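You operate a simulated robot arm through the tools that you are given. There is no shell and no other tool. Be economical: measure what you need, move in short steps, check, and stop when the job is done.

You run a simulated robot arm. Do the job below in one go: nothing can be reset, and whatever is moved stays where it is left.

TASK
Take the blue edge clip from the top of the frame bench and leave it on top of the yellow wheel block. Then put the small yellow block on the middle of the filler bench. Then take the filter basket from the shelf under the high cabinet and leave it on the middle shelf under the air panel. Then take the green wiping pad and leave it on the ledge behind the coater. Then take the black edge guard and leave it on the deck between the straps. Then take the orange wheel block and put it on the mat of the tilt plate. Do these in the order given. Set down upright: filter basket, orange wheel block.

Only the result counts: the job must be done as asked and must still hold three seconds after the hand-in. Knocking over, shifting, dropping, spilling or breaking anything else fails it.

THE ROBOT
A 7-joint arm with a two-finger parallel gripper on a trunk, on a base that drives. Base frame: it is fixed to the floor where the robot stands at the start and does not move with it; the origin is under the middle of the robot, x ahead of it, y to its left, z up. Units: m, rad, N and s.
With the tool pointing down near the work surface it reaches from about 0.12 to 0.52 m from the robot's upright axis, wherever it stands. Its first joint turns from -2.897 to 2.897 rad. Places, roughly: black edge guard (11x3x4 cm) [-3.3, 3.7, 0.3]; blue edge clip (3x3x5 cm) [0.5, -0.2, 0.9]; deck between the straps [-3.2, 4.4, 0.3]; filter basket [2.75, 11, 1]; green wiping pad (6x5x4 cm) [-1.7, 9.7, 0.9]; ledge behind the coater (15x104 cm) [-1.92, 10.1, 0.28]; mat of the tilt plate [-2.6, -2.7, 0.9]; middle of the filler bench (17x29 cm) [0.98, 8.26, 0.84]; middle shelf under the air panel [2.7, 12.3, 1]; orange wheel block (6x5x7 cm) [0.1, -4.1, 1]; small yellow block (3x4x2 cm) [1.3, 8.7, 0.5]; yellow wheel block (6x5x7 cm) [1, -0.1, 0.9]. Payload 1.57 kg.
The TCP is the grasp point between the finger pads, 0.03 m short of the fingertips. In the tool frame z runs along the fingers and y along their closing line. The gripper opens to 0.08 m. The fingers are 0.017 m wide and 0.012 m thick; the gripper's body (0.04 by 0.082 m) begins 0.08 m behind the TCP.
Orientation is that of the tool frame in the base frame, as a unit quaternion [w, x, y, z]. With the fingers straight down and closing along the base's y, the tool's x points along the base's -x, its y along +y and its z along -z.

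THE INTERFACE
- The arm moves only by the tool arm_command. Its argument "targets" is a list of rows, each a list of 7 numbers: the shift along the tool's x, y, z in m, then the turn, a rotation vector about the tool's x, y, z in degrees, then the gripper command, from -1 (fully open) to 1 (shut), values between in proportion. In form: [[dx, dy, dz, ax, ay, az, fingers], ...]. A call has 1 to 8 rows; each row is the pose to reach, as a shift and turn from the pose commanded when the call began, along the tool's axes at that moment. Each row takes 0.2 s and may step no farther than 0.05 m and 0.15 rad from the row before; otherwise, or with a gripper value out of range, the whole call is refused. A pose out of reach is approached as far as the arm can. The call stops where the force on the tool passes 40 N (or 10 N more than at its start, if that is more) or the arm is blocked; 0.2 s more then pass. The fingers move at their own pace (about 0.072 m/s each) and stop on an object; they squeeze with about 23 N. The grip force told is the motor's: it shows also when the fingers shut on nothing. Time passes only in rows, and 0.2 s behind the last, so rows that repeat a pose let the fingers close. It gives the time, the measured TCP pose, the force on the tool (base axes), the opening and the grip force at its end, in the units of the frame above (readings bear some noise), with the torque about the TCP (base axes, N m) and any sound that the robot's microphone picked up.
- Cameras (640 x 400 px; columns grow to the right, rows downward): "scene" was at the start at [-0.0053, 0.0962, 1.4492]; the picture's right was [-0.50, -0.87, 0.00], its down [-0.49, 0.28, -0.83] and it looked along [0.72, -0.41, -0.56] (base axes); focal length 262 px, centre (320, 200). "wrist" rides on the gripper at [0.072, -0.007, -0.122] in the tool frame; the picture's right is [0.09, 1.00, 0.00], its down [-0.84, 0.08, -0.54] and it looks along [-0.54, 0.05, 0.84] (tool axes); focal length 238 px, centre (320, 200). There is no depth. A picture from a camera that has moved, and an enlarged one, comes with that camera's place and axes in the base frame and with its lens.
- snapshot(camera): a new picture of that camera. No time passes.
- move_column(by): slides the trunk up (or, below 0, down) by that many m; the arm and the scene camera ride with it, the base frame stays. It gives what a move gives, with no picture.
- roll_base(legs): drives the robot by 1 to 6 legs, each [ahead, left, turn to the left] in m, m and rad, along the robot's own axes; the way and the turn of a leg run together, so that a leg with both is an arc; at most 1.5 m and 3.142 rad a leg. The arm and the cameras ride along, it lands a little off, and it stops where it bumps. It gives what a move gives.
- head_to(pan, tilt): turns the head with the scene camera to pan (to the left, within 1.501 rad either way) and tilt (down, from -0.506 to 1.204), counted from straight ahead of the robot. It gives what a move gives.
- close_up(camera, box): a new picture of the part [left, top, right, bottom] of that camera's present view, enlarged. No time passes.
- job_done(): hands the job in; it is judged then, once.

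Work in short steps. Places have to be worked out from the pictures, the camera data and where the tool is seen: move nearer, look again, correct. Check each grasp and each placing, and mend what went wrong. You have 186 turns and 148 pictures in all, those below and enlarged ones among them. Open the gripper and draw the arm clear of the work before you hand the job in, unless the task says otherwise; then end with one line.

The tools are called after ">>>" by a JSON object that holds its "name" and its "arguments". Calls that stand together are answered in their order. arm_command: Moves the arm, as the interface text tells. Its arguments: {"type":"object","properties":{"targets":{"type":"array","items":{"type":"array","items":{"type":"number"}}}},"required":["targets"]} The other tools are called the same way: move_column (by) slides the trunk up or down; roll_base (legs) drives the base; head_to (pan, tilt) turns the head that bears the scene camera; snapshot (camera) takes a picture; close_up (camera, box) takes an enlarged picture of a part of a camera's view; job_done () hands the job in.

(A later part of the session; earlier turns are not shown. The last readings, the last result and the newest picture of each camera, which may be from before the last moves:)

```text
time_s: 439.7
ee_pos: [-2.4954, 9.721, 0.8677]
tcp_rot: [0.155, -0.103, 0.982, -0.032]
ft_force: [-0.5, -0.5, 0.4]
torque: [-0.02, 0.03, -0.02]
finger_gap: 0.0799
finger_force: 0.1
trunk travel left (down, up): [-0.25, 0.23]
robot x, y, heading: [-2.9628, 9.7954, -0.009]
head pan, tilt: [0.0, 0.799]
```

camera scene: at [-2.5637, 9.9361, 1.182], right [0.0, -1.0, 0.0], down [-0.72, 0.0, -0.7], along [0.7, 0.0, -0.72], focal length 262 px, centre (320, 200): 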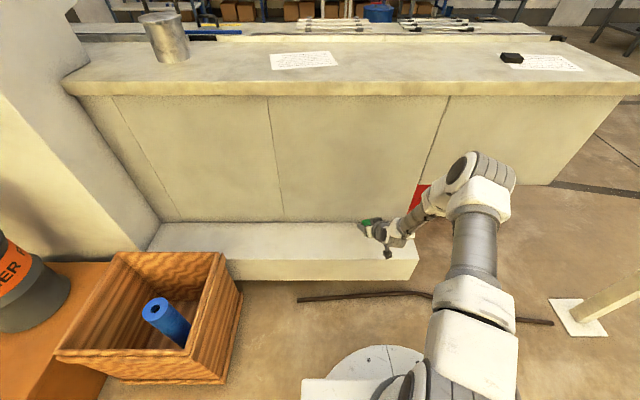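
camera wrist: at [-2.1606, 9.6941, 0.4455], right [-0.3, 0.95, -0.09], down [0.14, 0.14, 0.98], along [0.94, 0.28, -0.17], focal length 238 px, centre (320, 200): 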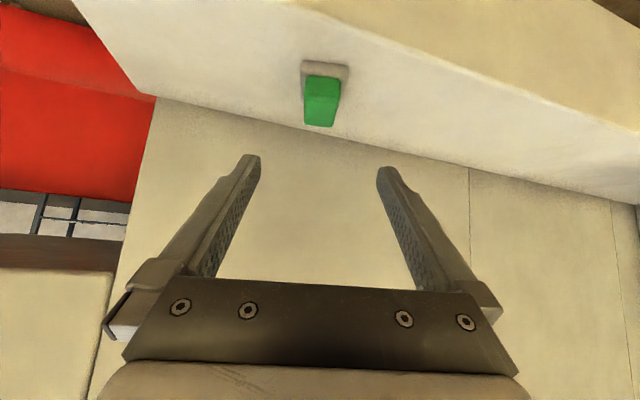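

Finishing the orientation to vertical and raising further.

>>> {"name": "arm_command", "arguments": {"targets": [[-0.012, -0.004, -0.037, -1.3, 6, 4, -1], [-0.024, -0.008, -0.074, -2.5, 12, 8, -1], [-0.036, -0.011, -0.111, -3.7, 17.9, 11.9, -1], [-0.045, -0.014, -0.145, -3.7, 17.9, 11.9, -1]]}}

>>> {"name": "roll_base", "arguments": {"legs": [[-0.1, 0, -1.57]]}}

>>> {"name": "head_to", "arguments": {"pan": 0.0, "tilt": 0.25}}

>>> {"name": "snapshot", "arguments": {"camera": "scene"}}

```text
time_s: 440.7
ee_pos: [-2.4979, 9.722, 1.021]
tcp_rot: [0.0, 0.001, 1.0, 0.0]
ft_force: [0.3, -0.1, 0.7]
torque: [-0.02, 0.0, -0.02]
finger_gap: 0.0799
finger_force: 0.2
trunk travel left (down, up): [-0.25, 0.23]
robot x, y, heading: [-2.9603, 9.7968, -0.006]
head pan, tilt: [0.0, 0.799]
```

```text
time_s: 446.2
ee_pos: [-3.0971, 9.3955, 1.0197]
tcp_rot: [0.0, 0.704, 0.71, -0.001]
ft_force: [-0.3, 0.9, -0.3]
torque: [0.01, 0.0, 0.01]
finger_gap: 0.0803
finger_force: 0.1
trunk travel left (down, up): [-0.25, 0.23]
robot x, y, heading: [-3.0279, 9.8569, -1.564]
head pan, tilt: [0.0, 0.799]
```

```text
time_s: 447.1
ee_pos: [-3.0957, 9.3952, 1.0206]
tcp_rot: [0.0, 0.705, 0.71, 0.001]
ft_force: [0.2, 0.1, -0.9]
torque: [-0.04, -0.02, 0.02]
finger_gap: 0.0801
finger_force: 0.0
trunk travel left (down, up): [-0.25, 0.23]
robot x, y, heading: [-3.0249, 9.8596, -1.564]
head pan, tilt: [0.0, 0.25]
```

```text
55 pictures are left
camera scene: at [-2.8871, 9.8479, 1.481], right [-1.0, -0.01, 0.0], down [0.0, 0.25, -0.97], along [0.01, -0.97, -0.25], focal length 262 px, centre (320, 200)
```

scene: 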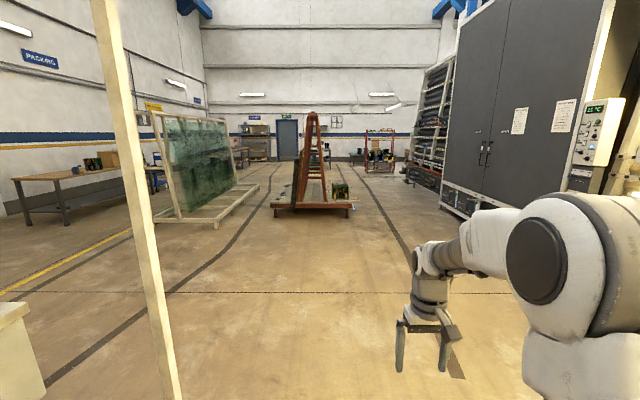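

The red A-frame cart is ahead, its west deck edge at x≈-3.4. I'll drive down its west side to about (-4.1, 6.0).

>>> {"name": "roll_base", "arguments": {"legs": [[1.3, -0.6, 0], [1.3, -0.5, 0], [1.3, 0, 0]]}}

>>> {"name": "head_to", "arguments": {"pan": 0.5, "tilt": 0.5}}

>>> {"name": "snapshot", "arguments": {"camera": "scene"}}

```text
time_s: 472.5
ee_pos: [-4.2476, 5.49, 1.0204]
tcp_rot: [0.0, 0.71, 0.704, 0.0]
ft_force: [-0.2, 0.1, 0.8]
torque: [0.01, 0.04, 0.0]
finger_gap: 0.08
finger_force: 0.0
trunk travel left (down, up): [-0.25, 0.23]
robot x, y, heading: [-4.1691, 5.9551, -1.587]
head pan, tilt: [0.0, 0.25]
```

```text
time_s: 473.4
ee_pos: [-4.2474, 5.4895, 1.0199]
tcp_rot: [-0.001, 0.71, 0.704, 0.001]
ft_force: [0.3, -0.1, -0.5]
torque: [0.01, -0.03, 0.01]
finger_gap: 0.0801
finger_force: 0.1
trunk travel left (down, up): [-0.25, 0.23]
robot x, y, heading: [-4.1709, 5.9503, -1.585]
head pan, tilt: [0.499, 0.499]
```

```text
54 pictures are left
camera scene: at [-3.9867, 5.9513, 1.458], right [-0.88, -0.47, 0.0], down [-0.22, 0.42, -0.88], along [0.41, -0.78, -0.48], focal length 262 px, centre (320, 200)
```

scene: 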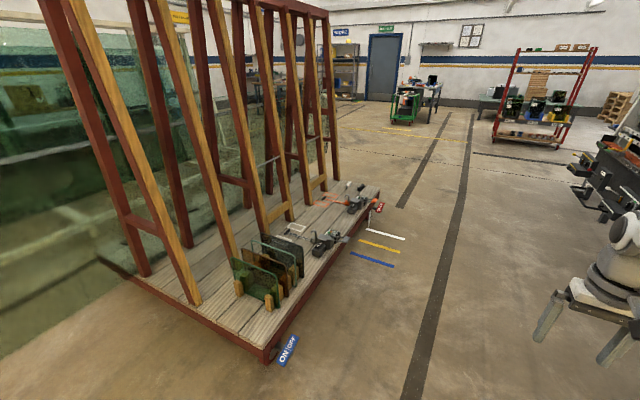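

The deck's west edge is at x≈-3.455 with tools and straps on it. I'll drive to y≈4.1 and turn to face the cart.

>>> {"name": "roll_base", "arguments": {"legs": [[1.4, 0, 0], [0.45, 0, 0], [0, 0, 1.585]]}}

>>> {"name": "head_to", "arguments": {"pan": 0.05, "tilt": 0.8}}

>>> {"name": "snapshot", "arguments": {"camera": "scene"}}

```text
time_s: 491.0
ee_pos: [-3.7256, 4.0308, 1.0203]
tcp_rot: [0.0, -0.001, 1.0, -0.001]
ft_force: [-0.1, -0.1, -0.2]
torque: [-0.01, 0.0, 0.02]
finger_gap: 0.0803
finger_force: 0.0
trunk travel left (down, up): [-0.25, 0.23]
robot x, y, heading: [-4.1909, 4.1066, -0.002]
head pan, tilt: [0.499, 0.499]
```

```text
time_s: 491.9
ee_pos: [-3.7257, 4.0309, 1.0204]
tcp_rot: [0.0, -0.002, 1.0, 0.0]
ft_force: [0.1, -0.6, 0.3]
torque: [0.02, -0.03, 0.03]
finger_gap: 0.08
finger_force: 0.0
trunk travel left (down, up): [-0.25, 0.23]
robot x, y, heading: [-4.192, 4.1019, -0.003]
head pan, tilt: [0.051, 0.799]
```

```text
53 pictures are left
camera scene: at [-4.1916, 4.2489, 1.4321], right [0.05, -1.0, 0.0], down [-0.72, -0.04, -0.7], along [0.7, 0.04, -0.72], focal length 262 px, centre (320, 200)
```

scene: 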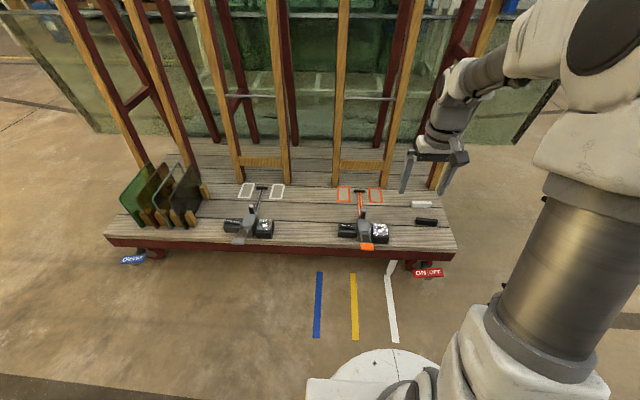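

The black guard is at about (-3.23, 3.70), near the deck's south end (y≈3.59), and the spot between the straps is about (-3.2, 4.4). I'll pick it from the south, so I'll drive there facing +y.

>>> {"name": "roll_base", "arguments": {"legs": [[0, -1.1, 0], [0, 0, 1.573], [0, -0.92, 0]]}}

>>> {"name": "head_to", "arguments": {"pan": 0.0, "tilt": 0.9}}

>>> {"name": "snapshot", "arguments": {"camera": "scene"}}

>>> {"name": "snapshot", "arguments": {"camera": "wrist"}}

```text
time_s: 512.4
ee_pos: [-3.1844, 3.4704, 1.0209]
tcp_rot: [-0.001, -0.705, 0.709, 0.0]
ft_force: [0.1, -0.1, 0.0]
torque: [-0.04, 0.01, 0.03]
finger_gap: 0.0799
finger_force: 0.1
trunk travel left (down, up): [-0.25, 0.23]
robot x, y, heading: [-3.2593, 3.0085, 1.563]
head pan, tilt: [0.051, 0.799]
```

```text
time_s: 513.0
ee_pos: [-3.1835, 3.4712, 1.0196]
tcp_rot: [0.001, -0.706, 0.708, 0.001]
ft_force: [-0.1, -0.7, 0.1]
torque: [0.01, 0.02, 0.03]
finger_gap: 0.08
finger_force: 0.1
trunk travel left (down, up): [-0.25, 0.23]
robot x, y, heading: [-3.2576, 3.0053, 1.563]
head pan, tilt: [0.0, 0.901]
```

```text
52 pictures are left
camera scene: at [-3.4034, 3.0029, 1.4241], right [1.0, -0.01, 0.0], down [-0.01, -0.78, -0.62], along [0.0, 0.62, -0.78], focal length 262 px, centre (320, 200)
```

scene: 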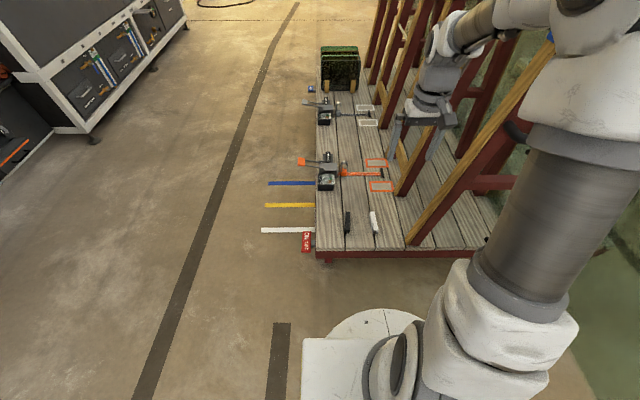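

```text
51 pictures are left
camera wrist: at [-3.1791, 3.397, 1.142], right [-1.0, -0.09, 0.0], down [-0.07, 0.84, 0.54], along [-0.05, 0.54, -0.84], focal length 238 px, centre (320, 200)
```

wrist: 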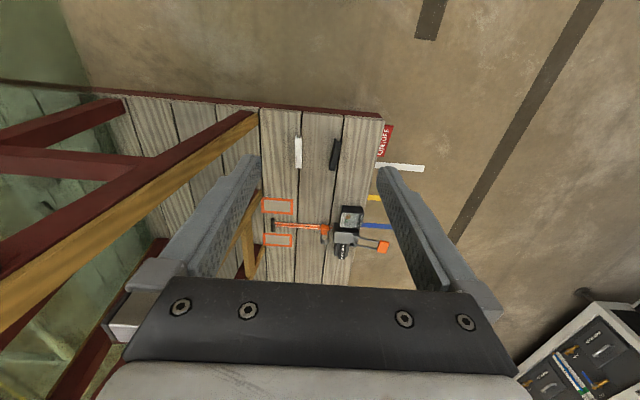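

The guard is about (-3.265, 3.72), long axis along y. I'll drive 0.15 m closer and lower the trunk, then zoom.

>>> {"name": "roll_base", "arguments": {"legs": [[0.15, 0, 0]]}}

>>> {"name": "move_column", "arguments": {"by": -0.25}}

>>> {"name": "close_up", "arguments": {"camera": "wrist", "box": [250, 80, 442, 200]}}

>>> {"name": "close_up", "arguments": {"camera": "scene", "box": [300, 170, 428, 250]}}

```text
time_s: 514.7
ee_pos: [-3.1836, 3.6203, 1.0201]
tcp_rot: [0.001, -0.705, 0.709, 0.001]
ft_force: [-1.0, -0.3, -0.7]
torque: [0.01, -0.01, -0.03]
finger_gap: 0.0799
finger_force: 0.2
trunk travel left (down, up): [-0.25, 0.23]
robot x, y, heading: [-3.2587, 3.1571, 1.562]
head pan, tilt: [0.0, 0.901]
```

```text
time_s: 517.2
ee_pos: [-3.1826, 3.619, 0.7704]
tcp_rot: [0.001, -0.705, 0.709, 0.0]
ft_force: [-0.1, 0.3, 0.3]
torque: [-0.03, -0.02, 0.02]
finger_gap: 0.0801
finger_force: 0.2
trunk travel left (down, up): [0.0, 0.48]
robot x, y, heading: [-3.2635, 3.1547, 1.563]
head pan, tilt: [0.0, 0.901]
```

```text
3.33 times, centred on (346, 140) of wrist
camera zoom: at [-3.1779, 3.5456, 0.892], right [-1.0, -0.09, 0.0], down [-0.07, 0.84, 0.54], along [-0.05, 0.54, -0.84], focal length 794 px, centre (233, 400)
```

zoom: 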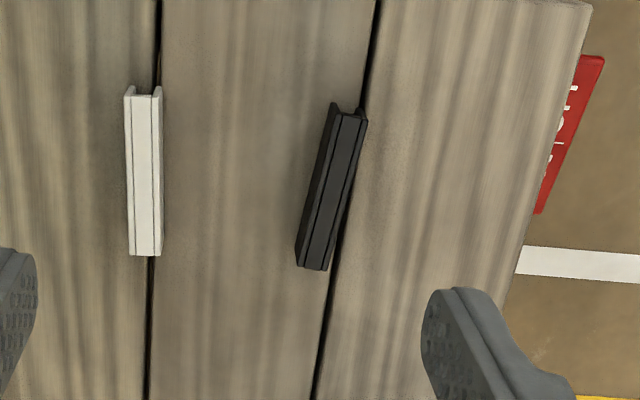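

```text
5.00 times, centred on (364, 210) of scene
camera zoom: at [-3.4022, 3.1515, 1.1741], right [1.0, -0.01, 0.0], down [-0.01, -0.78, -0.62], along [0.0, 0.62, -0.78], focal length 1308 px, centre (100, 150)
```

zoom: 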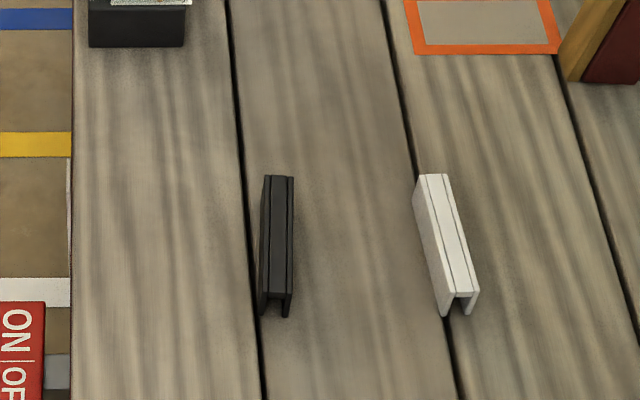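

Triangulated: guard top centre is about (-3.263, 3.715, 0.356), yawed about -5°. I'll move above it with that yaw.

>>> {"name": "arm_command", "arguments": {"targets": [[0.005, 0.022, 0.038, 0, 0, 1.2, -1], [0.01, 0.044, 0.076, 0, 0, 2.4, -1], [0.015, 0.066, 0.114, 0, 0, 3.6, -1], [0.019, 0.087, 0.15, 0, 0, 4.8, -1]]}}

>>> {"name": "arm_command", "arguments": {"targets": [[0, 0, 0, 0, -7, 0, -1], [0, 0, 0, 0, -14, 0, -1], [0, 0, 0, 0, -21, 0, -1], [0, 0, 0, 0, -28, 0, -1], [0, 0, 0, 0, -35, 0, -1], [0, 0, 0, 0, -35, 0, -1]]}}

>>> {"name": "snapshot", "arguments": {"camera": "wrist"}}

```text
time_s: 518.2
ee_pos: [-3.2688, 3.6007, 0.6207]
tcp_rot: [0.0, -0.675, 0.738, -0.001]
ft_force: [0.4, -0.1, 0.8]
torque: [0.0, 0.0, 0.01]
finger_gap: 0.0799
finger_force: 0.2
trunk travel left (down, up): [0.0, 0.48]
robot x, y, heading: [-3.2567, 3.1555, 1.562]
head pan, tilt: [0.0, 0.901]
```

```text
time_s: 519.6
ee_pos: [-3.2696, 3.6006, 0.6204]
tcp_rot: [0.222, -0.643, 0.704, 0.203]
ft_force: [-0.5, -0.3, 0.1]
torque: [-0.01, 0.02, 0.04]
finger_gap: 0.0801
finger_force: 0.0
trunk travel left (down, up): [0.0, 0.48]
robot x, y, heading: [-3.2609, 3.1567, 1.562]
head pan, tilt: [0.0, 0.901]
```

```text
48 pictures are left
camera wrist: at [-3.276, 3.4704, 0.6784], right [-1.0, 0.01, -0.05], down [-0.04, 0.38, 0.92], along [0.03, 0.93, -0.38], focal length 238 px, centre (320, 200)
```

wrist: 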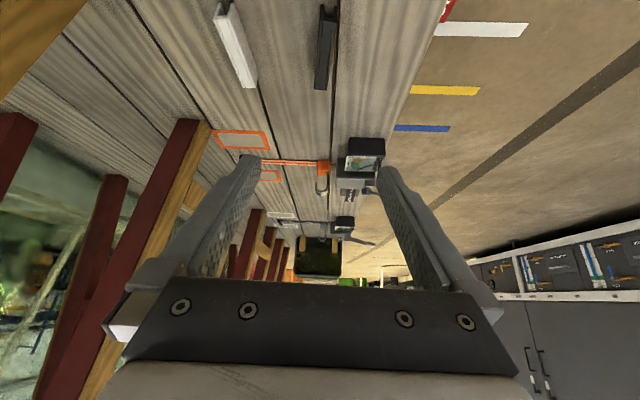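

Tilt set. I'll descend to about 0.1 m short of the grasp along the tool axis and look again.

>>> {"name": "arm_command", "arguments": {"targets": [[0.017, 0.001, 0.046, 0, 0, 0, -1], [0.035, 0.001, 0.092, 0, 0, 0, -1], [0.053, 0.002, 0.138, 0, 0, 0, -1], [0.0707, 0.003, 0.184, 0, 0, 0, -1]]}}

>>> {"name": "snapshot", "arguments": {"camera": "wrist"}}

>>> {"name": "close_up", "arguments": {"camera": "scene", "box": [300, 170, 428, 250]}}

```text
time_s: 520.6
ee_pos: [-3.2683, 3.6494, 0.4299]
tcp_rot: [0.222, -0.644, 0.703, 0.204]
ft_force: [-0.6, 0.5, -0.4]
torque: [-0.01, 0.04, 0.02]
finger_gap: 0.0801
finger_force: 0.1
trunk travel left (down, up): [0.0, 0.48]
robot x, y, heading: [-3.259, 3.1554, 1.562]
head pan, tilt: [0.0, 0.901]
```

```text
47 pictures are left
camera wrist: at [-3.2749, 3.5194, 0.4872], right [-1.0, 0.01, -0.05], down [-0.04, 0.38, 0.92], along [0.03, 0.93, -0.38], focal length 238 px, centre (320, 200)
```

wrist: 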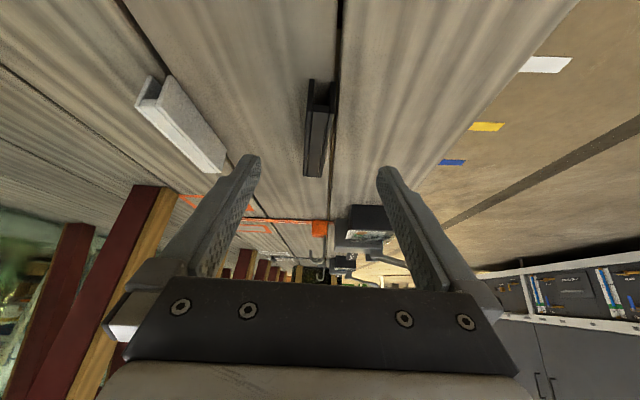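

```text
5.00 times, centred on (364, 210) of scene
camera zoom: at [-3.4022, 3.1513, 1.1742], right [1.0, -0.01, 0.0], down [-0.01, -0.78, -0.62], along [0.0, 0.62, -0.78], focal length 1308 px, centre (100, 150)
```

zoom: 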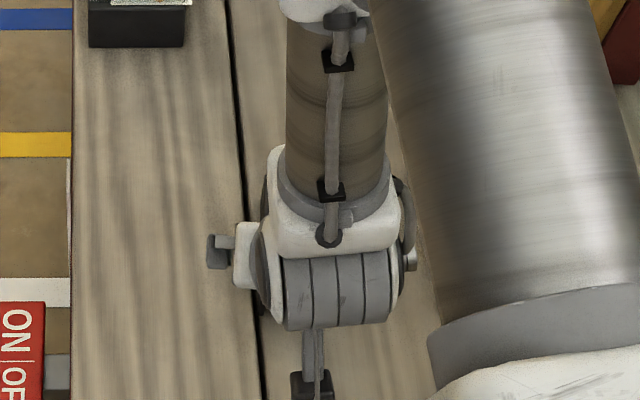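

The guard top is z≈0.349, centre about (-3.262, 3.726), and the deck is z≈0.31. I'll advance to the grasp and close.

>>> {"name": "arm_command", "arguments": {"targets": [[-0.002, 0, 0.036, 0, 0, 0, -1], [-0.004, 0.001, 0.072, 0, 0, 0, -1], [-0.006, 0.001, 0.098, 0, 0, 0, -1], [-0.006, 0.001, 0.107, 0, 0, 0, -1]]}}

>>> {"name": "snapshot", "arguments": {"camera": "wrist"}}

```text
time_s: 521.7
ee_pos: [-3.2649, 3.7134, 0.3505]
tcp_rot: [0.223, -0.644, 0.703, 0.204]
ft_force: [0.2, -13.9, 25.3]
torque: [-0.15, -0.05, -0.05]
finger_gap: 0.0794
finger_force: 0.0
trunk travel left (down, up): [0.0, 0.48]
robot x, y, heading: [-3.2602, 3.1556, 1.565]
head pan, tilt: [0.0, 0.901]
stopped in row 4: the force on the tool passed its limit at 56 N (the readings are from after the stop); the commanded pose is now the measured one
```

```text
45 pictures are left
camera wrist: at [-3.2705, 3.5839, 0.407], right [-1.0, 0.01, -0.05], down [-0.04, 0.38, 0.93], along [0.03, 0.93, -0.37], focal length 238 px, centre (320, 200)
```

wrist: 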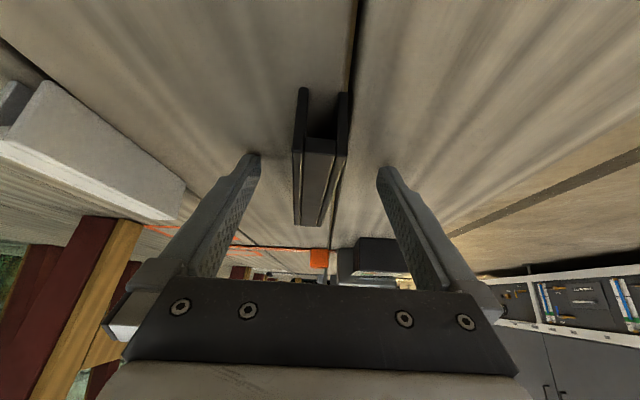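

The fingertips touched the deck. I'll raise 4 mm and close.

>>> {"name": "arm_command", "arguments": {"targets": [[-0.0025, 0, -0.0035, 0, 0, 0, -1], [-0.0025, 0, -0.0035, 0, 0, 0, 0], [-0.0025, 0, -0.0035, 0, 0, 0, 1], [-0.0025, 0, -0.0035, 0, 0, 0, 1], [-0.0025, 0, -0.0035, 0, 0, 0, 1], [-0.0025, 0, -0.0035, 0, 0, 0, 1]]}}

>>> {"name": "snapshot", "arguments": {"camera": "wrist"}}

```text
time_s: 523.1
ee_pos: [-3.2646, 3.7153, 0.3509]
tcp_rot: [0.222, -0.644, 0.703, 0.204]
ft_force: [0.1, -0.2, 0.4]
torque: [0.0, -0.03, -0.02]
finger_gap: 0.022
finger_force: 23.4
trunk travel left (down, up): [0.0, 0.48]
robot x, y, heading: [-3.2599, 3.1558, 1.564]
head pan, tilt: [0.0, 0.901]
```

```text
44 pictures are left
camera wrist: at [-3.2705, 3.584, 0.4093], right [-1.0, 0.01, -0.05], down [-0.04, 0.38, 0.92], along [0.03, 0.93, -0.38], focal length 238 px, centre (320, 200)
```

wrist: 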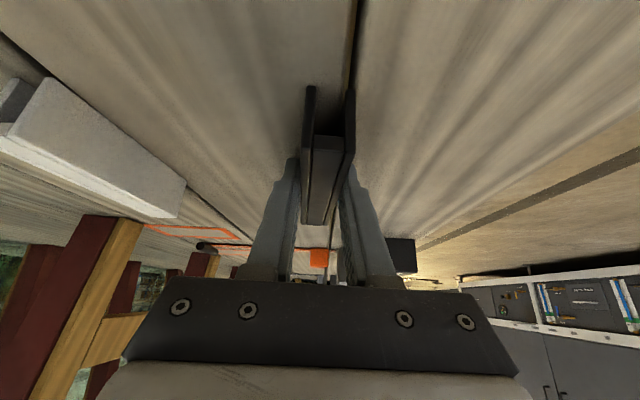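

Gripped (gap 0.022). Lifting, then backing away and driving around to the west side of the cart.

>>> {"name": "arm_command", "arguments": {"targets": [[-0.012, 0, -0.016, 0, 0, 0, 1], [-0.035, 0, -0.05, 0, 0, 0, 1], [-0.06, 0, -0.086, 0, 0, 0, 1], [-0.085, 0, -0.12, 0, 0, 0, 1], [-0.11, 0, -0.156, 0, 0, 0, 1], [-0.135, 0, -0.19, 0, 0, 0, 1]]}}

>>> {"name": "snapshot", "arguments": {"camera": "wrist"}}

>>> {"name": "roll_base", "arguments": {"legs": [[-0.45, 0, 0], [0, 1.0, 0], [0, 0, -1.565], [0, 1.2, 0], [0, 0.52, 0]]}}

>>> {"name": "head_to", "arguments": {"pan": 0.0, "tilt": 0.8}}

>>> {"name": "snapshot", "arguments": {"camera": "scene"}}

```text
time_s: 524.5
ee_pos: [-3.2628, 3.7159, 0.5842]
tcp_rot: [0.222, -0.643, 0.704, 0.203]
ft_force: [0.0, 0.6, -0.5]
torque: [0.02, 0.0, 0.04]
finger_gap: 0.022
finger_force: 23.3
trunk travel left (down, up): [0.0, 0.48]
robot x, y, heading: [-3.2584, 3.1549, 1.568]
head pan, tilt: [0.0, 0.901]
```

```text
43 pictures are left
camera wrist: at [-3.2695, 3.5843, 0.6424], right [-1.0, 0.01, -0.05], down [-0.04, 0.38, 0.92], along [0.03, 0.93, -0.38], focal length 238 px, centre (320, 200)
```

wrist: 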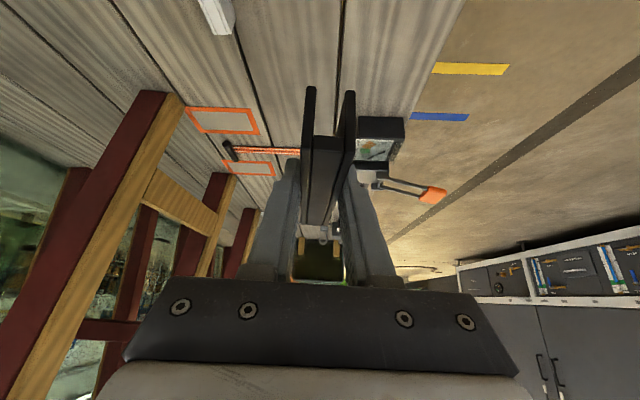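

```text
time_s: 553.3
ee_pos: [-3.7252, 4.4421, 0.5839]
tcp_rot: [0.301, 0.036, 0.953, -0.012]
ft_force: [-0.2, 0.0, -0.4]
torque: [-0.01, 0.0, 0.03]
finger_gap: 0.0219
finger_force: 23.1
trunk travel left (down, up): [0.0, 0.48]
robot x, y, heading: [-4.2869, 4.4342, 0.004]
head pan, tilt: [0.0, 0.901]
```

```text
time_s: 554.0
ee_pos: [-3.7265, 4.4427, 0.5849]
tcp_rot: [0.301, 0.036, 0.953, -0.012]
ft_force: [0.7, -0.9, 0.4]
torque: [-0.01, 0.0, -0.03]
finger_gap: 0.0219
finger_force: 23.0
trunk travel left (down, up): [0.0, 0.48]
robot x, y, heading: [-4.2864, 4.4303, 0.005]
head pan, tilt: [0.0, 0.799]
```

```text
42 pictures are left
camera scene: at [-4.2884, 4.5712, 1.182], right [0.01, -1.0, 0.0], down [-0.72, 0.0, -0.7], along [0.7, 0.0, -0.72], focal length 262 px, centre (320, 200)
```

scene: 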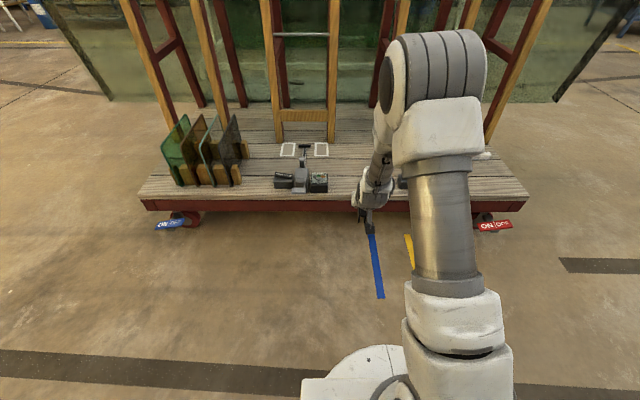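

The free deck between the straps spans y≈4.16–4.53. I'll drive forward 0.42 m and right 7 cm with the guard carried at z≈0.58.

>>> {"name": "roll_base", "arguments": {"legs": [[0.42, -0.07, 0]]}}

>>> {"name": "snapshot", "arguments": {"camera": "wrist"}}

>>> {"name": "snapshot", "arguments": {"camera": "scene"}}

```text
time_s: 557.3
ee_pos: [-3.3057, 4.3712, 0.5839]
tcp_rot: [0.301, 0.036, 0.953, -0.012]
ft_force: [-0.1, -0.4, -1.0]
torque: [-0.02, 0.01, 0.01]
finger_gap: 0.022
finger_force: 23.2
trunk travel left (down, up): [0.0, 0.48]
robot x, y, heading: [-3.8645, 4.3624, -0.0]
head pan, tilt: [0.0, 0.799]
```

```text
41 pictures are left
camera wrist: at [-3.4362, 4.3742, 0.6421], right [0.0, 1.0, -0.05], down [0.38, 0.05, 0.92], along [0.93, -0.02, -0.38], focal length 238 px, centre (320, 200)
```

wrist: 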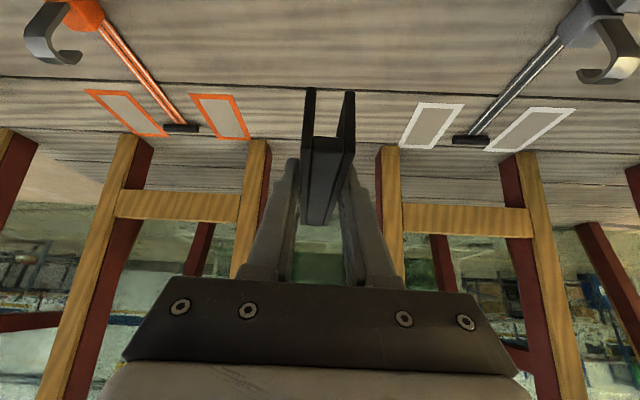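

```text
40 pictures are left
camera scene: at [-3.868, 4.5029, 1.182], right [0.0, -1.0, 0.0], down [-0.72, 0.0, -0.7], along [0.7, 0.0, -0.72], focal length 262 px, centre (320, 200)
```

scene: 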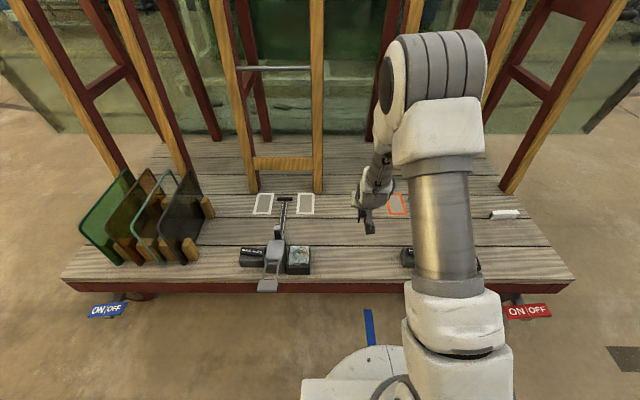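

The guard is centred between the strap labels. I'll extend 5 cm and lower to TCP z≈0.375.

>>> {"name": "arm_command", "arguments": {"targets": [[-0.02, 0.004, 0.014, 0, 0, 0, 1], [-0.013, 0.005, 0.058, 0, 0, 0, 1], [0.011, 0.005, 0.099, 0, 0, 0, 1], [0.036, 0.005, 0.14, 0, 0, 0, 1], [0.06, 0.005, 0.174, 0, 0, 0, 1], [0.0785, 0.005, 0.2005, 0, 0, 0, 1], [0.0785, 0.005, 0.2005, 0, 0, 0, 1]]}}

>>> {"name": "snapshot", "arguments": {"camera": "wrist"}}

```text
time_s: 558.9
ee_pos: [-3.2561, 4.3735, 0.3728]
tcp_rot: [0.301, 0.037, 0.953, -0.012]
ft_force: [0.7, -0.4, 0.3]
torque: [-0.01, 0.03, 0.0]
finger_gap: 0.022
finger_force: 23.1
trunk travel left (down, up): [0.0, 0.48]
robot x, y, heading: [-3.8654, 4.3615, 0.007]
head pan, tilt: [0.0, 0.799]
```

```text
39 pictures are left
camera wrist: at [-3.3855, 4.3748, 0.4318], right [0.0, 1.0, -0.05], down [0.38, 0.05, 0.92], along [0.93, -0.02, -0.38], focal length 238 px, centre (320, 200)
```

wrist: 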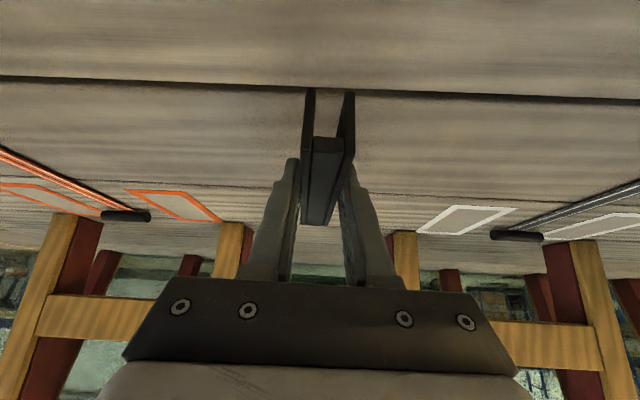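

Clear deck below. Lowering the last ~2 cm in small steps.

>>> {"name": "arm_command", "arguments": {"targets": [[0.003, 0, 0.004, 0, 0, 0, 1], [0.006, 0, 0.008, 0, 0, 0, 1], [0.009, 0, 0.012, 0, 0, 0, 1], [0.0105, 0, 0.015, 0, 0, 0, 1], [0.0105, 0, 0.015, 0, 0, 0, 1]]}}

```text
time_s: 560.1
ee_pos: [-3.2536, 4.3735, 0.3565]
tcp_rot: [0.301, 0.037, 0.953, -0.012]
ft_force: [0.0, 0.8, -0.5]
torque: [0.03, -0.06, 0.0]
finger_gap: 0.0219
finger_force: 23.6
trunk travel left (down, up): [0.0, 0.48]
robot x, y, heading: [-3.8653, 4.3652, 0.002]
head pan, tilt: [0.0, 0.799]
```

>>> {"name": "arm_command", "arguments": {"targets": [[0.0015, 0, 0.002, 0, 0, 0, 1], [0.003, 0, 0.004, 0, 0, 0, 1], [0.003, 0, 0.004, 0, 0, 0, 1]]}}

```text
time_s: 560.9
ee_pos: [-3.2553, 4.3721, 0.3514]
tcp_rot: [0.301, 0.037, 0.953, -0.011]
ft_force: [0.2, -0.6, -0.4]
torque: [0.02, 0.0, 0.0]
finger_gap: 0.022
finger_force: 22.8
trunk travel left (down, up): [0.0, 0.48]
robot x, y, heading: [-3.8688, 4.3626, 0.004]
head pan, tilt: [0.0, 0.799]
```

>>> {"name": "arm_command", "arguments": {"targets": [[0.001, 0, 0.0015, 0, 0, 0, 1], [0.002, 0, 0.003, 0, 0, 0, 1], [0.002, 0, 0.003, 0, 0, 0, 1]]}}

```text
time_s: 561.7
ee_pos: [-3.2537, 4.3732, 0.3507]
tcp_rot: [0.304, 0.037, 0.952, -0.012]
ft_force: [-5.2, 1.1, 20.9]
torque: [-0.02, 0.02, 0.02]
finger_gap: 0.0221
finger_force: 23.1
trunk travel left (down, up): [0.0, 0.48]
robot x, y, heading: [-3.8648, 4.363, 0.003]
head pan, tilt: [0.0, 0.799]
```

Contact. I'll open and withdraw along the tool axis.

>>> {"name": "arm_command", "arguments": {"targets": [[-0.001, 0, -0.002, 0, 0, 0, 0.4], [-0.001, 0, -0.002, 0, 0, 0, -0.2], [-0.001, 0, -0.002, 0, 0, 0, -0.4], [-0.001, 0, -0.03, 0, 0, 0, -0.4], [-0.001, 0, -0.07, 0, 0, 0, -0.4], [-0.001, 0, -0.11, 0, 0, 0, -0.4], [-0.02, 0, -0.15, 0, 0, 0, -0.4]]}}

>>> {"name": "snapshot", "arguments": {"camera": "wrist"}}

```text
time_s: 563.3
ee_pos: [-3.3249, 4.3787, 0.4829]
tcp_rot: [0.302, 0.037, 0.953, -0.012]
ft_force: [-0.1, 0.6, -0.6]
torque: [0.01, -0.02, -0.02]
finger_gap: 0.0559
finger_force: 0.1
trunk travel left (down, up): [0.0, 0.48]
robot x, y, heading: [-3.8662, 4.3606, 0.004]
head pan, tilt: [0.0, 0.799]
```

```text
38 pictures are left
camera wrist: at [-3.4553, 4.3807, 0.5417], right [0.0, 1.0, -0.05], down [0.38, 0.05, 0.92], along [0.93, -0.02, -0.38], focal length 238 px, centre (320, 200)
```

wrist: 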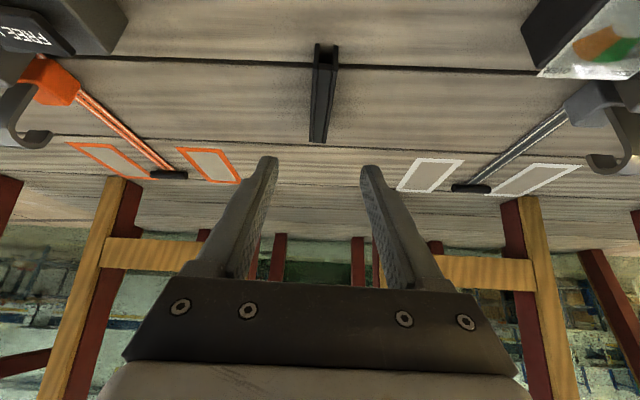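

The guard rests on the deck between the straps. I'll back away, raise, restore vertical, and look south for the last job.

>>> {"name": "roll_base", "arguments": {"legs": [[-0.4, 0, 0]]}}

>>> {"name": "move_column", "arguments": {"by": 0.25}}

>>> {"name": "arm_command", "arguments": {"targets": [[-0.02, 0, -0.03, -0.3, 7, -0.9, -1], [-0.03, 0, -0.06, -0.6, 14, -1.7, -1], [-0.04, 0, -0.09, -0.8, 21, -2.6, -1], [-0.05, 0, -0.12, -1.1, 28, -3.4, -1], [-0.06, 0, -0.15, -1.4, 35, -4.3, -1], [-0.07, 0, -0.19, -1.4, 35, -4.3, -1], [-0.08, 0, -0.23, -1.4, 35, -4.3, -1], [-0.08, 0, -0.27, -1.4, 35, -4.3, -1]]}}

>>> {"name": "roll_base", "arguments": {"legs": [[0, 0, -1.57]]}}

>>> {"name": "head_to", "arguments": {"pan": 0.5, "tilt": 0.2}}

>>> {"name": "snapshot", "arguments": {"camera": "scene"}}

```text
time_s: 566.4
ee_pos: [-3.7247, 4.3768, 0.4834]
tcp_rot: [0.301, 0.038, 0.953, -0.011]
ft_force: [0.0, 0.7, -0.7]
torque: [0.02, -0.06, 0.0]
finger_gap: 0.0561
finger_force: 0.0
trunk travel left (down, up): [0.0, 0.48]
robot x, y, heading: [-4.2668, 4.3604, -0.001]
head pan, tilt: [0.0, 0.799]
```

```text
time_s: 569.0
ee_pos: [-3.7235, 4.378, 0.7332]
tcp_rot: [0.301, 0.037, 0.953, -0.012]
ft_force: [1.0, 0.1, 1.4]
torque: [0.03, -0.02, 0.0]
finger_gap: 0.056
finger_force: 0.0
trunk travel left (down, up): [-0.25, 0.23]
robot x, y, heading: [-4.2633, 4.3626, -0.004]
head pan, tilt: [0.0, 0.799]
```

```text
time_s: 570.8
ee_pos: [-3.8137, 4.3839, 1.0013]
tcp_rot: [0.0, -0.001, 1.0, 0.0]
ft_force: [-0.5, 0.2, 0.5]
torque: [-0.04, 0.02, -0.01]
finger_gap: 0.0799
finger_force: 0.0
trunk travel left (down, up): [-0.25, 0.23]
robot x, y, heading: [-4.2647, 4.3603, 0.004]
head pan, tilt: [0.0, 0.799]
```

```text
time_s: 576.4
ee_pos: [-4.2472, 3.9094, 0.9999]
tcp_rot: [0.0, 0.71, 0.704, -0.001]
ft_force: [0.8, 0.4, 0.2]
torque: [-0.02, -0.04, 0.03]
finger_gap: 0.0801
finger_force: 0.1
trunk travel left (down, up): [-0.25, 0.23]
robot x, y, heading: [-4.2664, 4.3612, -1.577]
head pan, tilt: [0.0, 0.799]
```

```text
time_s: 577.4
ee_pos: [-4.2471, 3.9087, 1.0007]
tcp_rot: [0.0, 0.71, 0.704, 0.0]
ft_force: [0.3, -0.5, 0.6]
torque: [0.0, 0.03, 0.04]
finger_gap: 0.0797
finger_force: 0.0
trunk travel left (down, up): [-0.25, 0.23]
robot x, y, heading: [-4.2664, 4.3625, -1.574]
head pan, tilt: [0.499, 0.201]
```

```text
37 pictures are left
camera scene: at [-4.083, 4.3586, 1.4856], right [-0.88, -0.47, 0.0], down [-0.09, 0.18, -0.98], along [0.46, -0.86, -0.2], focal length 262 px, centre (320, 200)
```

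scene: 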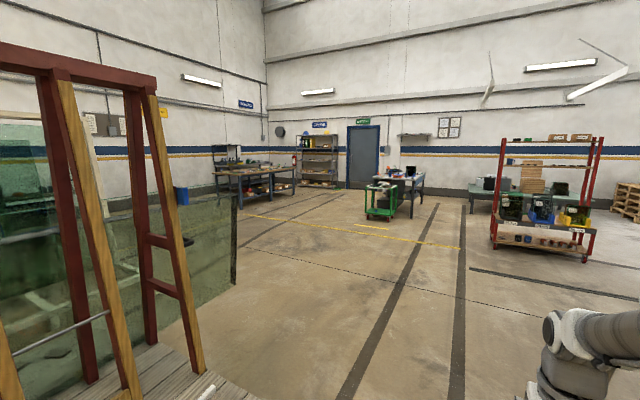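

The way south is open: the tilt-plate bench is near (-2.6, -2.7) and a grey rack near (0.1, -4.1), with a green cart at about (-2.7, -1) to avoid. Driving toward (-1.0, -2.2).

>>> {"name": "roll_base", "arguments": {"legs": [[1.45, 0, 0], [0.965, 0.82, 0], [0.965, 0.82, 0], [0.965, 0.82, 0], [0.965, 0.82, 0], [1.1, 0, 0]]}}

>>> {"name": "head_to", "arguments": {"pan": 0.4, "tilt": 0.3}}

>>> {"name": "snapshot", "arguments": {"camera": "scene"}}

```text
time_s: 619.1
ee_pos: [-0.9528, -2.491, 1.0012]
tcp_rot: [0.0, 0.706, 0.708, 0.0]
ft_force: [0.2, -0.3, 0.1]
torque: [0.01, -0.02, -0.02]
finger_gap: 0.0799
finger_force: 0.1
trunk travel left (down, up): [-0.25, 0.23]
robot x, y, heading: [-0.977, -2.0376, -1.566]
head pan, tilt: [0.499, 0.201]
```

```text
time_s: 619.7
ee_pos: [-0.9538, -2.4881, 1.0015]
tcp_rot: [0.0, 0.705, 0.709, 0.0]
ft_force: [-0.3, -0.3, -0.1]
torque: [0.0, 0.01, 0.01]
finger_gap: 0.08
finger_force: 0.1
trunk travel left (down, up): [-0.25, 0.23]
robot x, y, heading: [-0.9777, -2.0388, -1.568]
head pan, tilt: [0.4, 0.3]
```

```text
36 pictures are left
camera scene: at [-0.8031, -2.0418, 1.4764], right [-0.92, -0.39, 0.0], down [-0.12, 0.27, -0.96], along [0.38, -0.88, -0.3], focal length 262 px, centre (320, 200)
```

scene: 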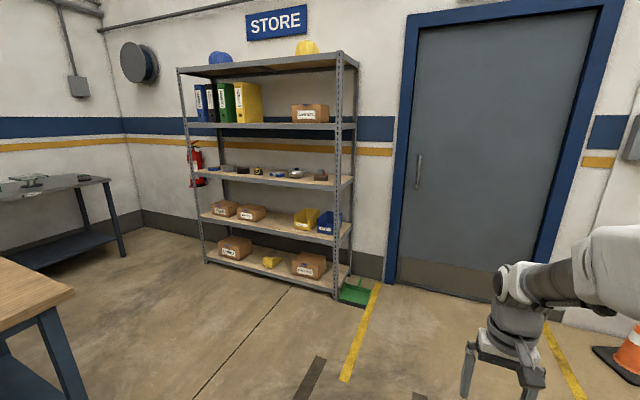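

The store rack's front is at y≈-3.84 and wheel blocks lie on its z≈1 shelf. Zooming in to find the orange one.

>>> {"name": "close_up", "arguments": {"camera": "scene", "box": [196, 120, 356, 220]}}

```text
4.00 times, centred on (276, 170) of scene
camera zoom: at [-0.8031, -2.0418, 1.4764], right [-0.92, -0.39, 0.0], down [-0.12, 0.27, -0.96], along [0.38, -0.88, -0.3], focal length 1046 px, centre (496, 320)
```

zoom: 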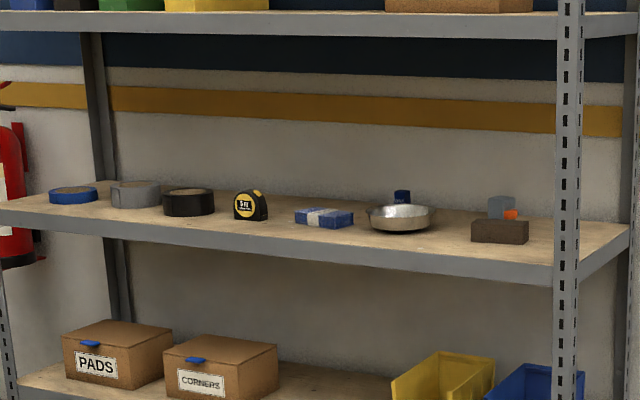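

The orange wheel block is at about (0.075, -4.1), behind a brown box on the z≈0.98 shelf with a shelf above at about 1.39. I'll position in front of it.

>>> {"name": "roll_base", "arguments": {"legs": [[1.05, 0, 0], [0, 1.06, -0.003]]}}

>>> {"name": "head_to", "arguments": {"pan": 0.0, "tilt": 0.45}}

>>> {"name": "snapshot", "arguments": {"camera": "scene"}}

```text
time_s: 634.8
ee_pos: [0.1259, -3.5237, 1.0001]
tcp_rot: [0.001, 0.703, 0.711, -0.001]
ft_force: [0.2, -0.2, 0.2]
torque: [-0.02, 0.01, -0.01]
finger_gap: 0.08
finger_force: 0.1
trunk travel left (down, up): [-0.25, 0.23]
robot x, y, heading: [0.0987, -3.0709, -1.559]
head pan, tilt: [0.4, 0.3]
```

```text
time_s: 635.6
ee_pos: [0.1262, -3.5244, 1.0002]
tcp_rot: [0.0, 0.703, 0.711, -0.001]
ft_force: [-0.3, 0.5, -0.8]
torque: [0.01, 0.04, 0.02]
finger_gap: 0.0799
finger_force: 0.0
trunk travel left (down, up): [-0.25, 0.23]
robot x, y, heading: [0.1013, -3.0734, -1.555]
head pan, tilt: [0.0, 0.45]
```

```text
34 pictures are left
camera scene: at [0.2378, -3.0825, 1.4625], right [-1.0, -0.01, 0.0], down [-0.01, 0.43, -0.9], along [0.01, -0.9, -0.43], focal length 262 px, centre (320, 200)
```

scene: 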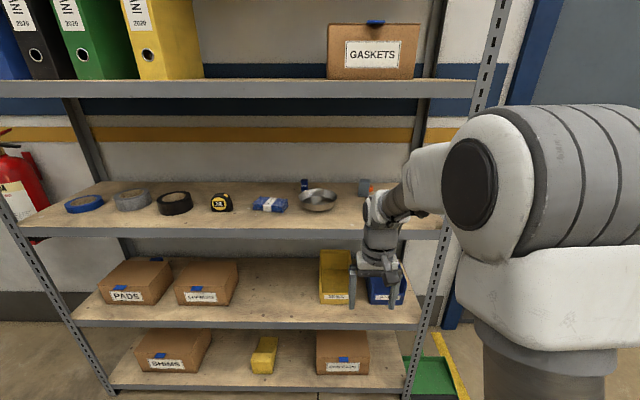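

I'll pull the hand back, raise it and tilt 45° before approaching the shelf.

>>> {"name": "arm_command", "arguments": {"targets": [[0.0, 0, -0.03, 0, -6, 0, -1], [0.0, 0, -0.06, 0, -12, 0, -1], [0.0, 0, -0.09, 0, -18, 0, -1], [0.0, 0, -0.11, 0, -24, 0, -1], [0.0, 0, -0.13, 0, -30, 0, -1], [0.0, 0, -0.15, 0, -36, 0, -1], [0.0, 0, -0.16, 0, -42, 0, -1], [0.0, 0, -0.17, 0, -48, 0, -1]]}}

>>> {"name": "move_column", "arguments": {"by": -0.1}}

>>> {"name": "roll_base", "arguments": {"legs": [[0.2, 0.0, 0]]}}

>>> {"name": "snapshot", "arguments": {"camera": "wrist"}}

>>> {"name": "snapshot", "arguments": {"camera": "scene"}}

```text
time_s: 637.5
ee_pos: [0.1264, -3.5232, 1.1704]
tcp_rot: [0.29, 0.643, 0.648, -0.287]
ft_force: [0.8, -0.2, -0.1]
torque: [-0.01, 0.01, 0.01]
finger_gap: 0.08
finger_force: 0.1
trunk travel left (down, up): [-0.25, 0.23]
robot x, y, heading: [0.0963, -3.0754, -1.556]
head pan, tilt: [0.0, 0.45]
```

```text
time_s: 638.8
ee_pos: [0.1265, -3.5243, 1.0705]
tcp_rot: [0.289, 0.642, 0.65, -0.287]
ft_force: [0.4, -0.5, -0.2]
torque: [0.03, -0.03, 0.02]
finger_gap: 0.0802
finger_force: 0.2
trunk travel left (down, up): [-0.15, 0.33]
robot x, y, heading: [0.0993, -3.0737, -1.552]
head pan, tilt: [0.0, 0.45]
```

```text
time_s: 640.7
ee_pos: [0.1281, -3.7248, 1.0709]
tcp_rot: [0.29, 0.642, 0.649, -0.287]
ft_force: [0.2, 0.3, -0.7]
torque: [0.03, -0.03, 0.04]
finger_gap: 0.08
finger_force: 0.2
trunk travel left (down, up): [-0.15, 0.33]
robot x, y, heading: [0.1011, -3.2748, -1.561]
head pan, tilt: [0.0, 0.45]
```

```text
33 pictures are left
camera wrist: at [0.1194, -3.5877, 1.0981], right [1.0, 0.07, -0.07], down [0.08, -0.15, 0.98], along [0.06, -0.99, -0.16], focal length 238 px, centre (320, 200)
```

wrist: 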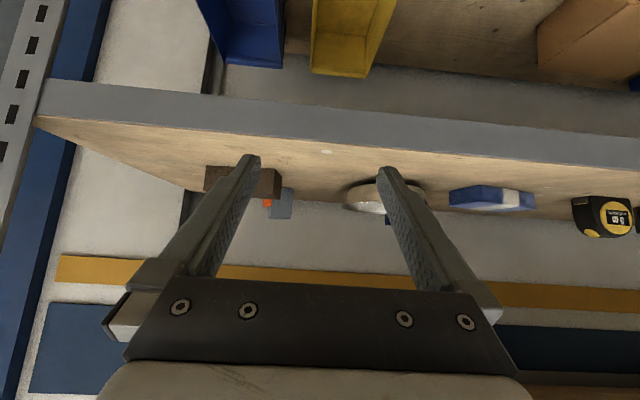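

```text
32 pictures are left
camera scene: at [0.2403, -3.2834, 1.3624], right [-1.0, -0.01, 0.0], down [-0.01, 0.44, -0.9], along [0.01, -0.9, -0.44], focal length 262 px, centre (320, 200)
```

scene: 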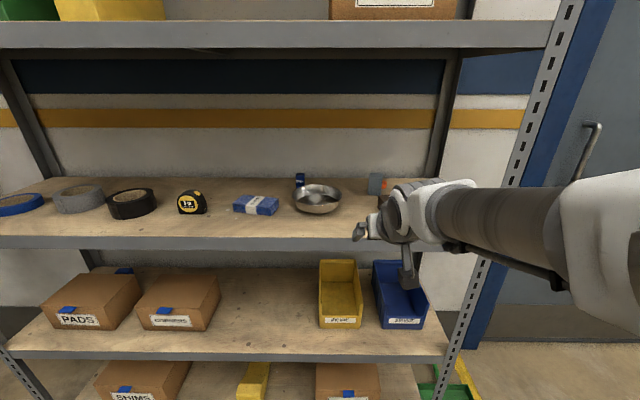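

The grey block with orange wheel is seen beyond the brown box. Zooming from both cameras to triangulate.

>>> {"name": "close_up", "arguments": {"camera": "wrist", "box": [190, 140, 318, 220]}}

>>> {"name": "close_up", "arguments": {"camera": "scene", "box": [340, 150, 420, 200]}}

```text
5.00 times, centred on (254, 180) of wrist
camera zoom: at [0.1194, -3.5877, 1.0981], right [1.0, 0.07, -0.07], down [0.08, -0.15, 0.98], along [0.06, -0.99, -0.16], focal length 1192 px, centre (650, 300)
```

zoom: 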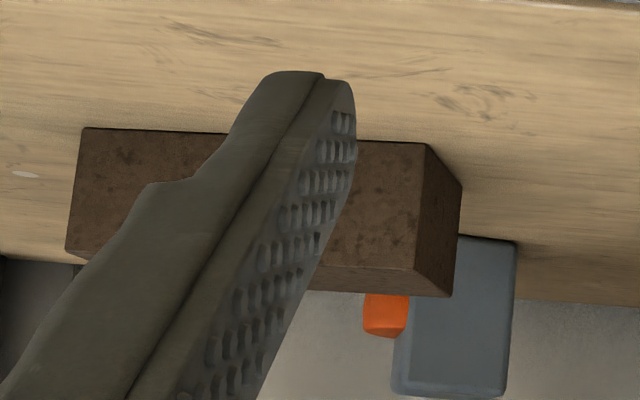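

```text
8.00 times, centred on (380, 175) of scene
camera zoom: at [0.2403, -3.2834, 1.3624], right [-1.0, -0.01, 0.0], down [-0.01, 0.44, -0.9], along [0.01, -0.9, -0.44], focal length 2093 px, centre (-160, 400)
```

zoom: 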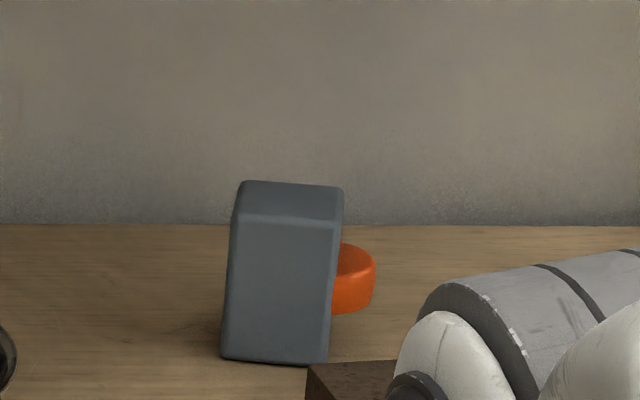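

The block centre is about (0.072, -4.077), z 1.004–1.064, with its wheel extending to x≈0.033. The brown box in front has its top at 1.04. I'll use a 40° tilt, lower trunk, raised hand, with x aligned to 0.063 so the fingers span block and wheel (6 cm).

>>> {"name": "move_column", "arguments": {"by": -0.1}}

>>> {"name": "arm_command", "arguments": {"targets": [[-0.03, -0.015, -0.027, 0, 2, 0, -1], [-0.06, -0.03, -0.054, 0, 4, 0, -1], [-0.09, -0.045, -0.08, 0, 6, 0, -1], [-0.115, -0.06, -0.103, 0, 8, 0, -1], [-0.127, -0.065, -0.113, 0, 8, 0, -1]]}}

>>> {"name": "roll_base", "arguments": {"legs": [[0.15, 0, -0.01]]}}

>>> {"name": "snapshot", "arguments": {"camera": "wrist"}}

>>> {"name": "snapshot", "arguments": {"camera": "scene"}}

```text
time_s: 642.0
ee_pos: [0.1282, -3.7249, 0.97]
tcp_rot: [0.289, 0.642, 0.649, -0.286]
ft_force: [1.0, 0.0, -0.1]
torque: [-0.01, -0.02, 0.02]
finger_gap: 0.0802
finger_force: 0.0
trunk travel left (down, up): [-0.05, 0.43]
robot x, y, heading: [0.1039, -3.2732, -1.56]
head pan, tilt: [0.0, 0.45]
```

```text
time_s: 643.2
ee_pos: [0.0644, -3.7264, 1.1414]
tcp_rot: [0.243, 0.661, 0.668, -0.241]
ft_force: [-0.2, -0.8, -0.6]
torque: [0.01, -0.01, 0.02]
finger_gap: 0.08
finger_force: 0.1
trunk travel left (down, up): [-0.05, 0.43]
robot x, y, heading: [0.1013, -3.2785, -1.565]
head pan, tilt: [0.0, 0.45]
```

```text
time_s: 644.9
ee_pos: [0.0626, -3.8764, 1.1413]
tcp_rot: [0.242, 0.664, 0.665, -0.242]
ft_force: [0.4, 0.8, 0.0]
torque: [-0.01, 0.01, -0.02]
finger_gap: 0.0798
finger_force: 0.0
trunk travel left (down, up): [-0.05, 0.43]
robot x, y, heading: [0.1076, -3.4206, -1.564]
head pan, tilt: [0.0, 0.45]
```

```text
29 pictures are left
camera wrist: at [0.0529, -3.744, 1.1872], right [1.0, 0.07, -0.06], down [0.08, -0.29, 0.95], along [0.05, -0.95, -0.3], focal length 238 px, centre (320, 200)
```

wrist: 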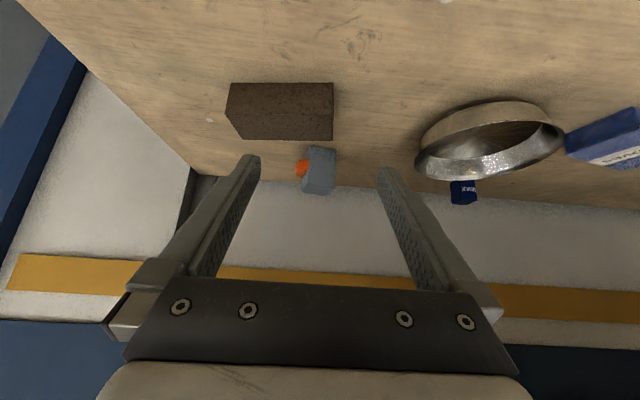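

```text
28 pictures are left
camera scene: at [0.2416, -3.4348, 1.2624], right [-1.0, 0.0, 0.0], down [0.0, 0.44, -0.9], along [0.0, -0.9, -0.44], focal length 262 px, centre (320, 200)
```

scene: 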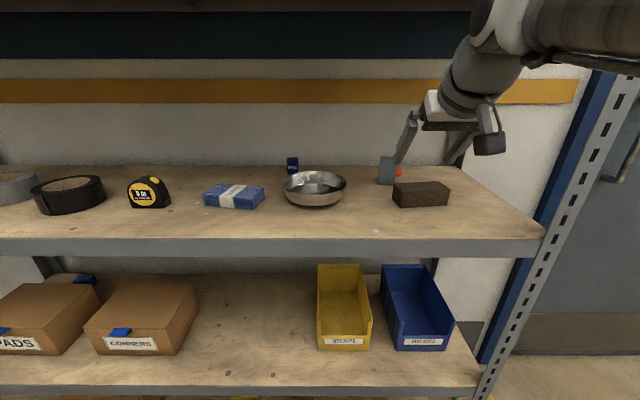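

Approach is clear. Zooming on the block from the wrist to refine.

>>> {"name": "close_up", "arguments": {"camera": "wrist", "box": [270, 125, 366, 205]}}

>>> {"name": "close_up", "arguments": {"camera": "scene", "box": [356, 110, 484, 220]}}

```text
5.00 times, centred on (318, 165) of wrist
camera zoom: at [0.0529, -3.744, 1.1872], right [1.0, 0.07, -0.06], down [0.08, -0.29, 0.95], along [0.05, -0.95, -0.3], focal length 1192 px, centre (330, 375)
```

zoom: 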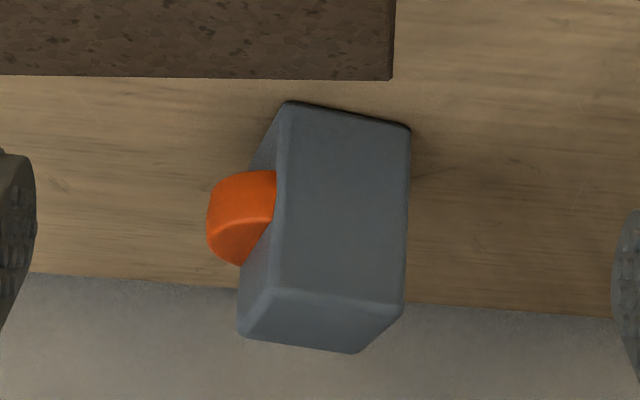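

```text
3.64 times, centred on (420, 165) of scene
camera zoom: at [0.2416, -3.4348, 1.2624], right [-1.0, 0.0, 0.0], down [0.0, 0.44, -0.9], along [0.0, -0.9, -0.44], focal length 951 px, centre (-44, 327)
```

zoom: 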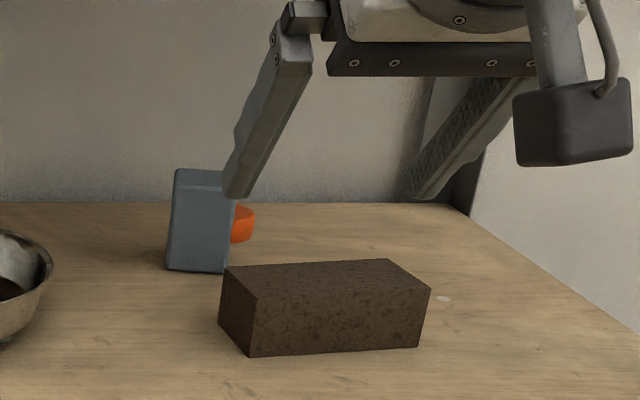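

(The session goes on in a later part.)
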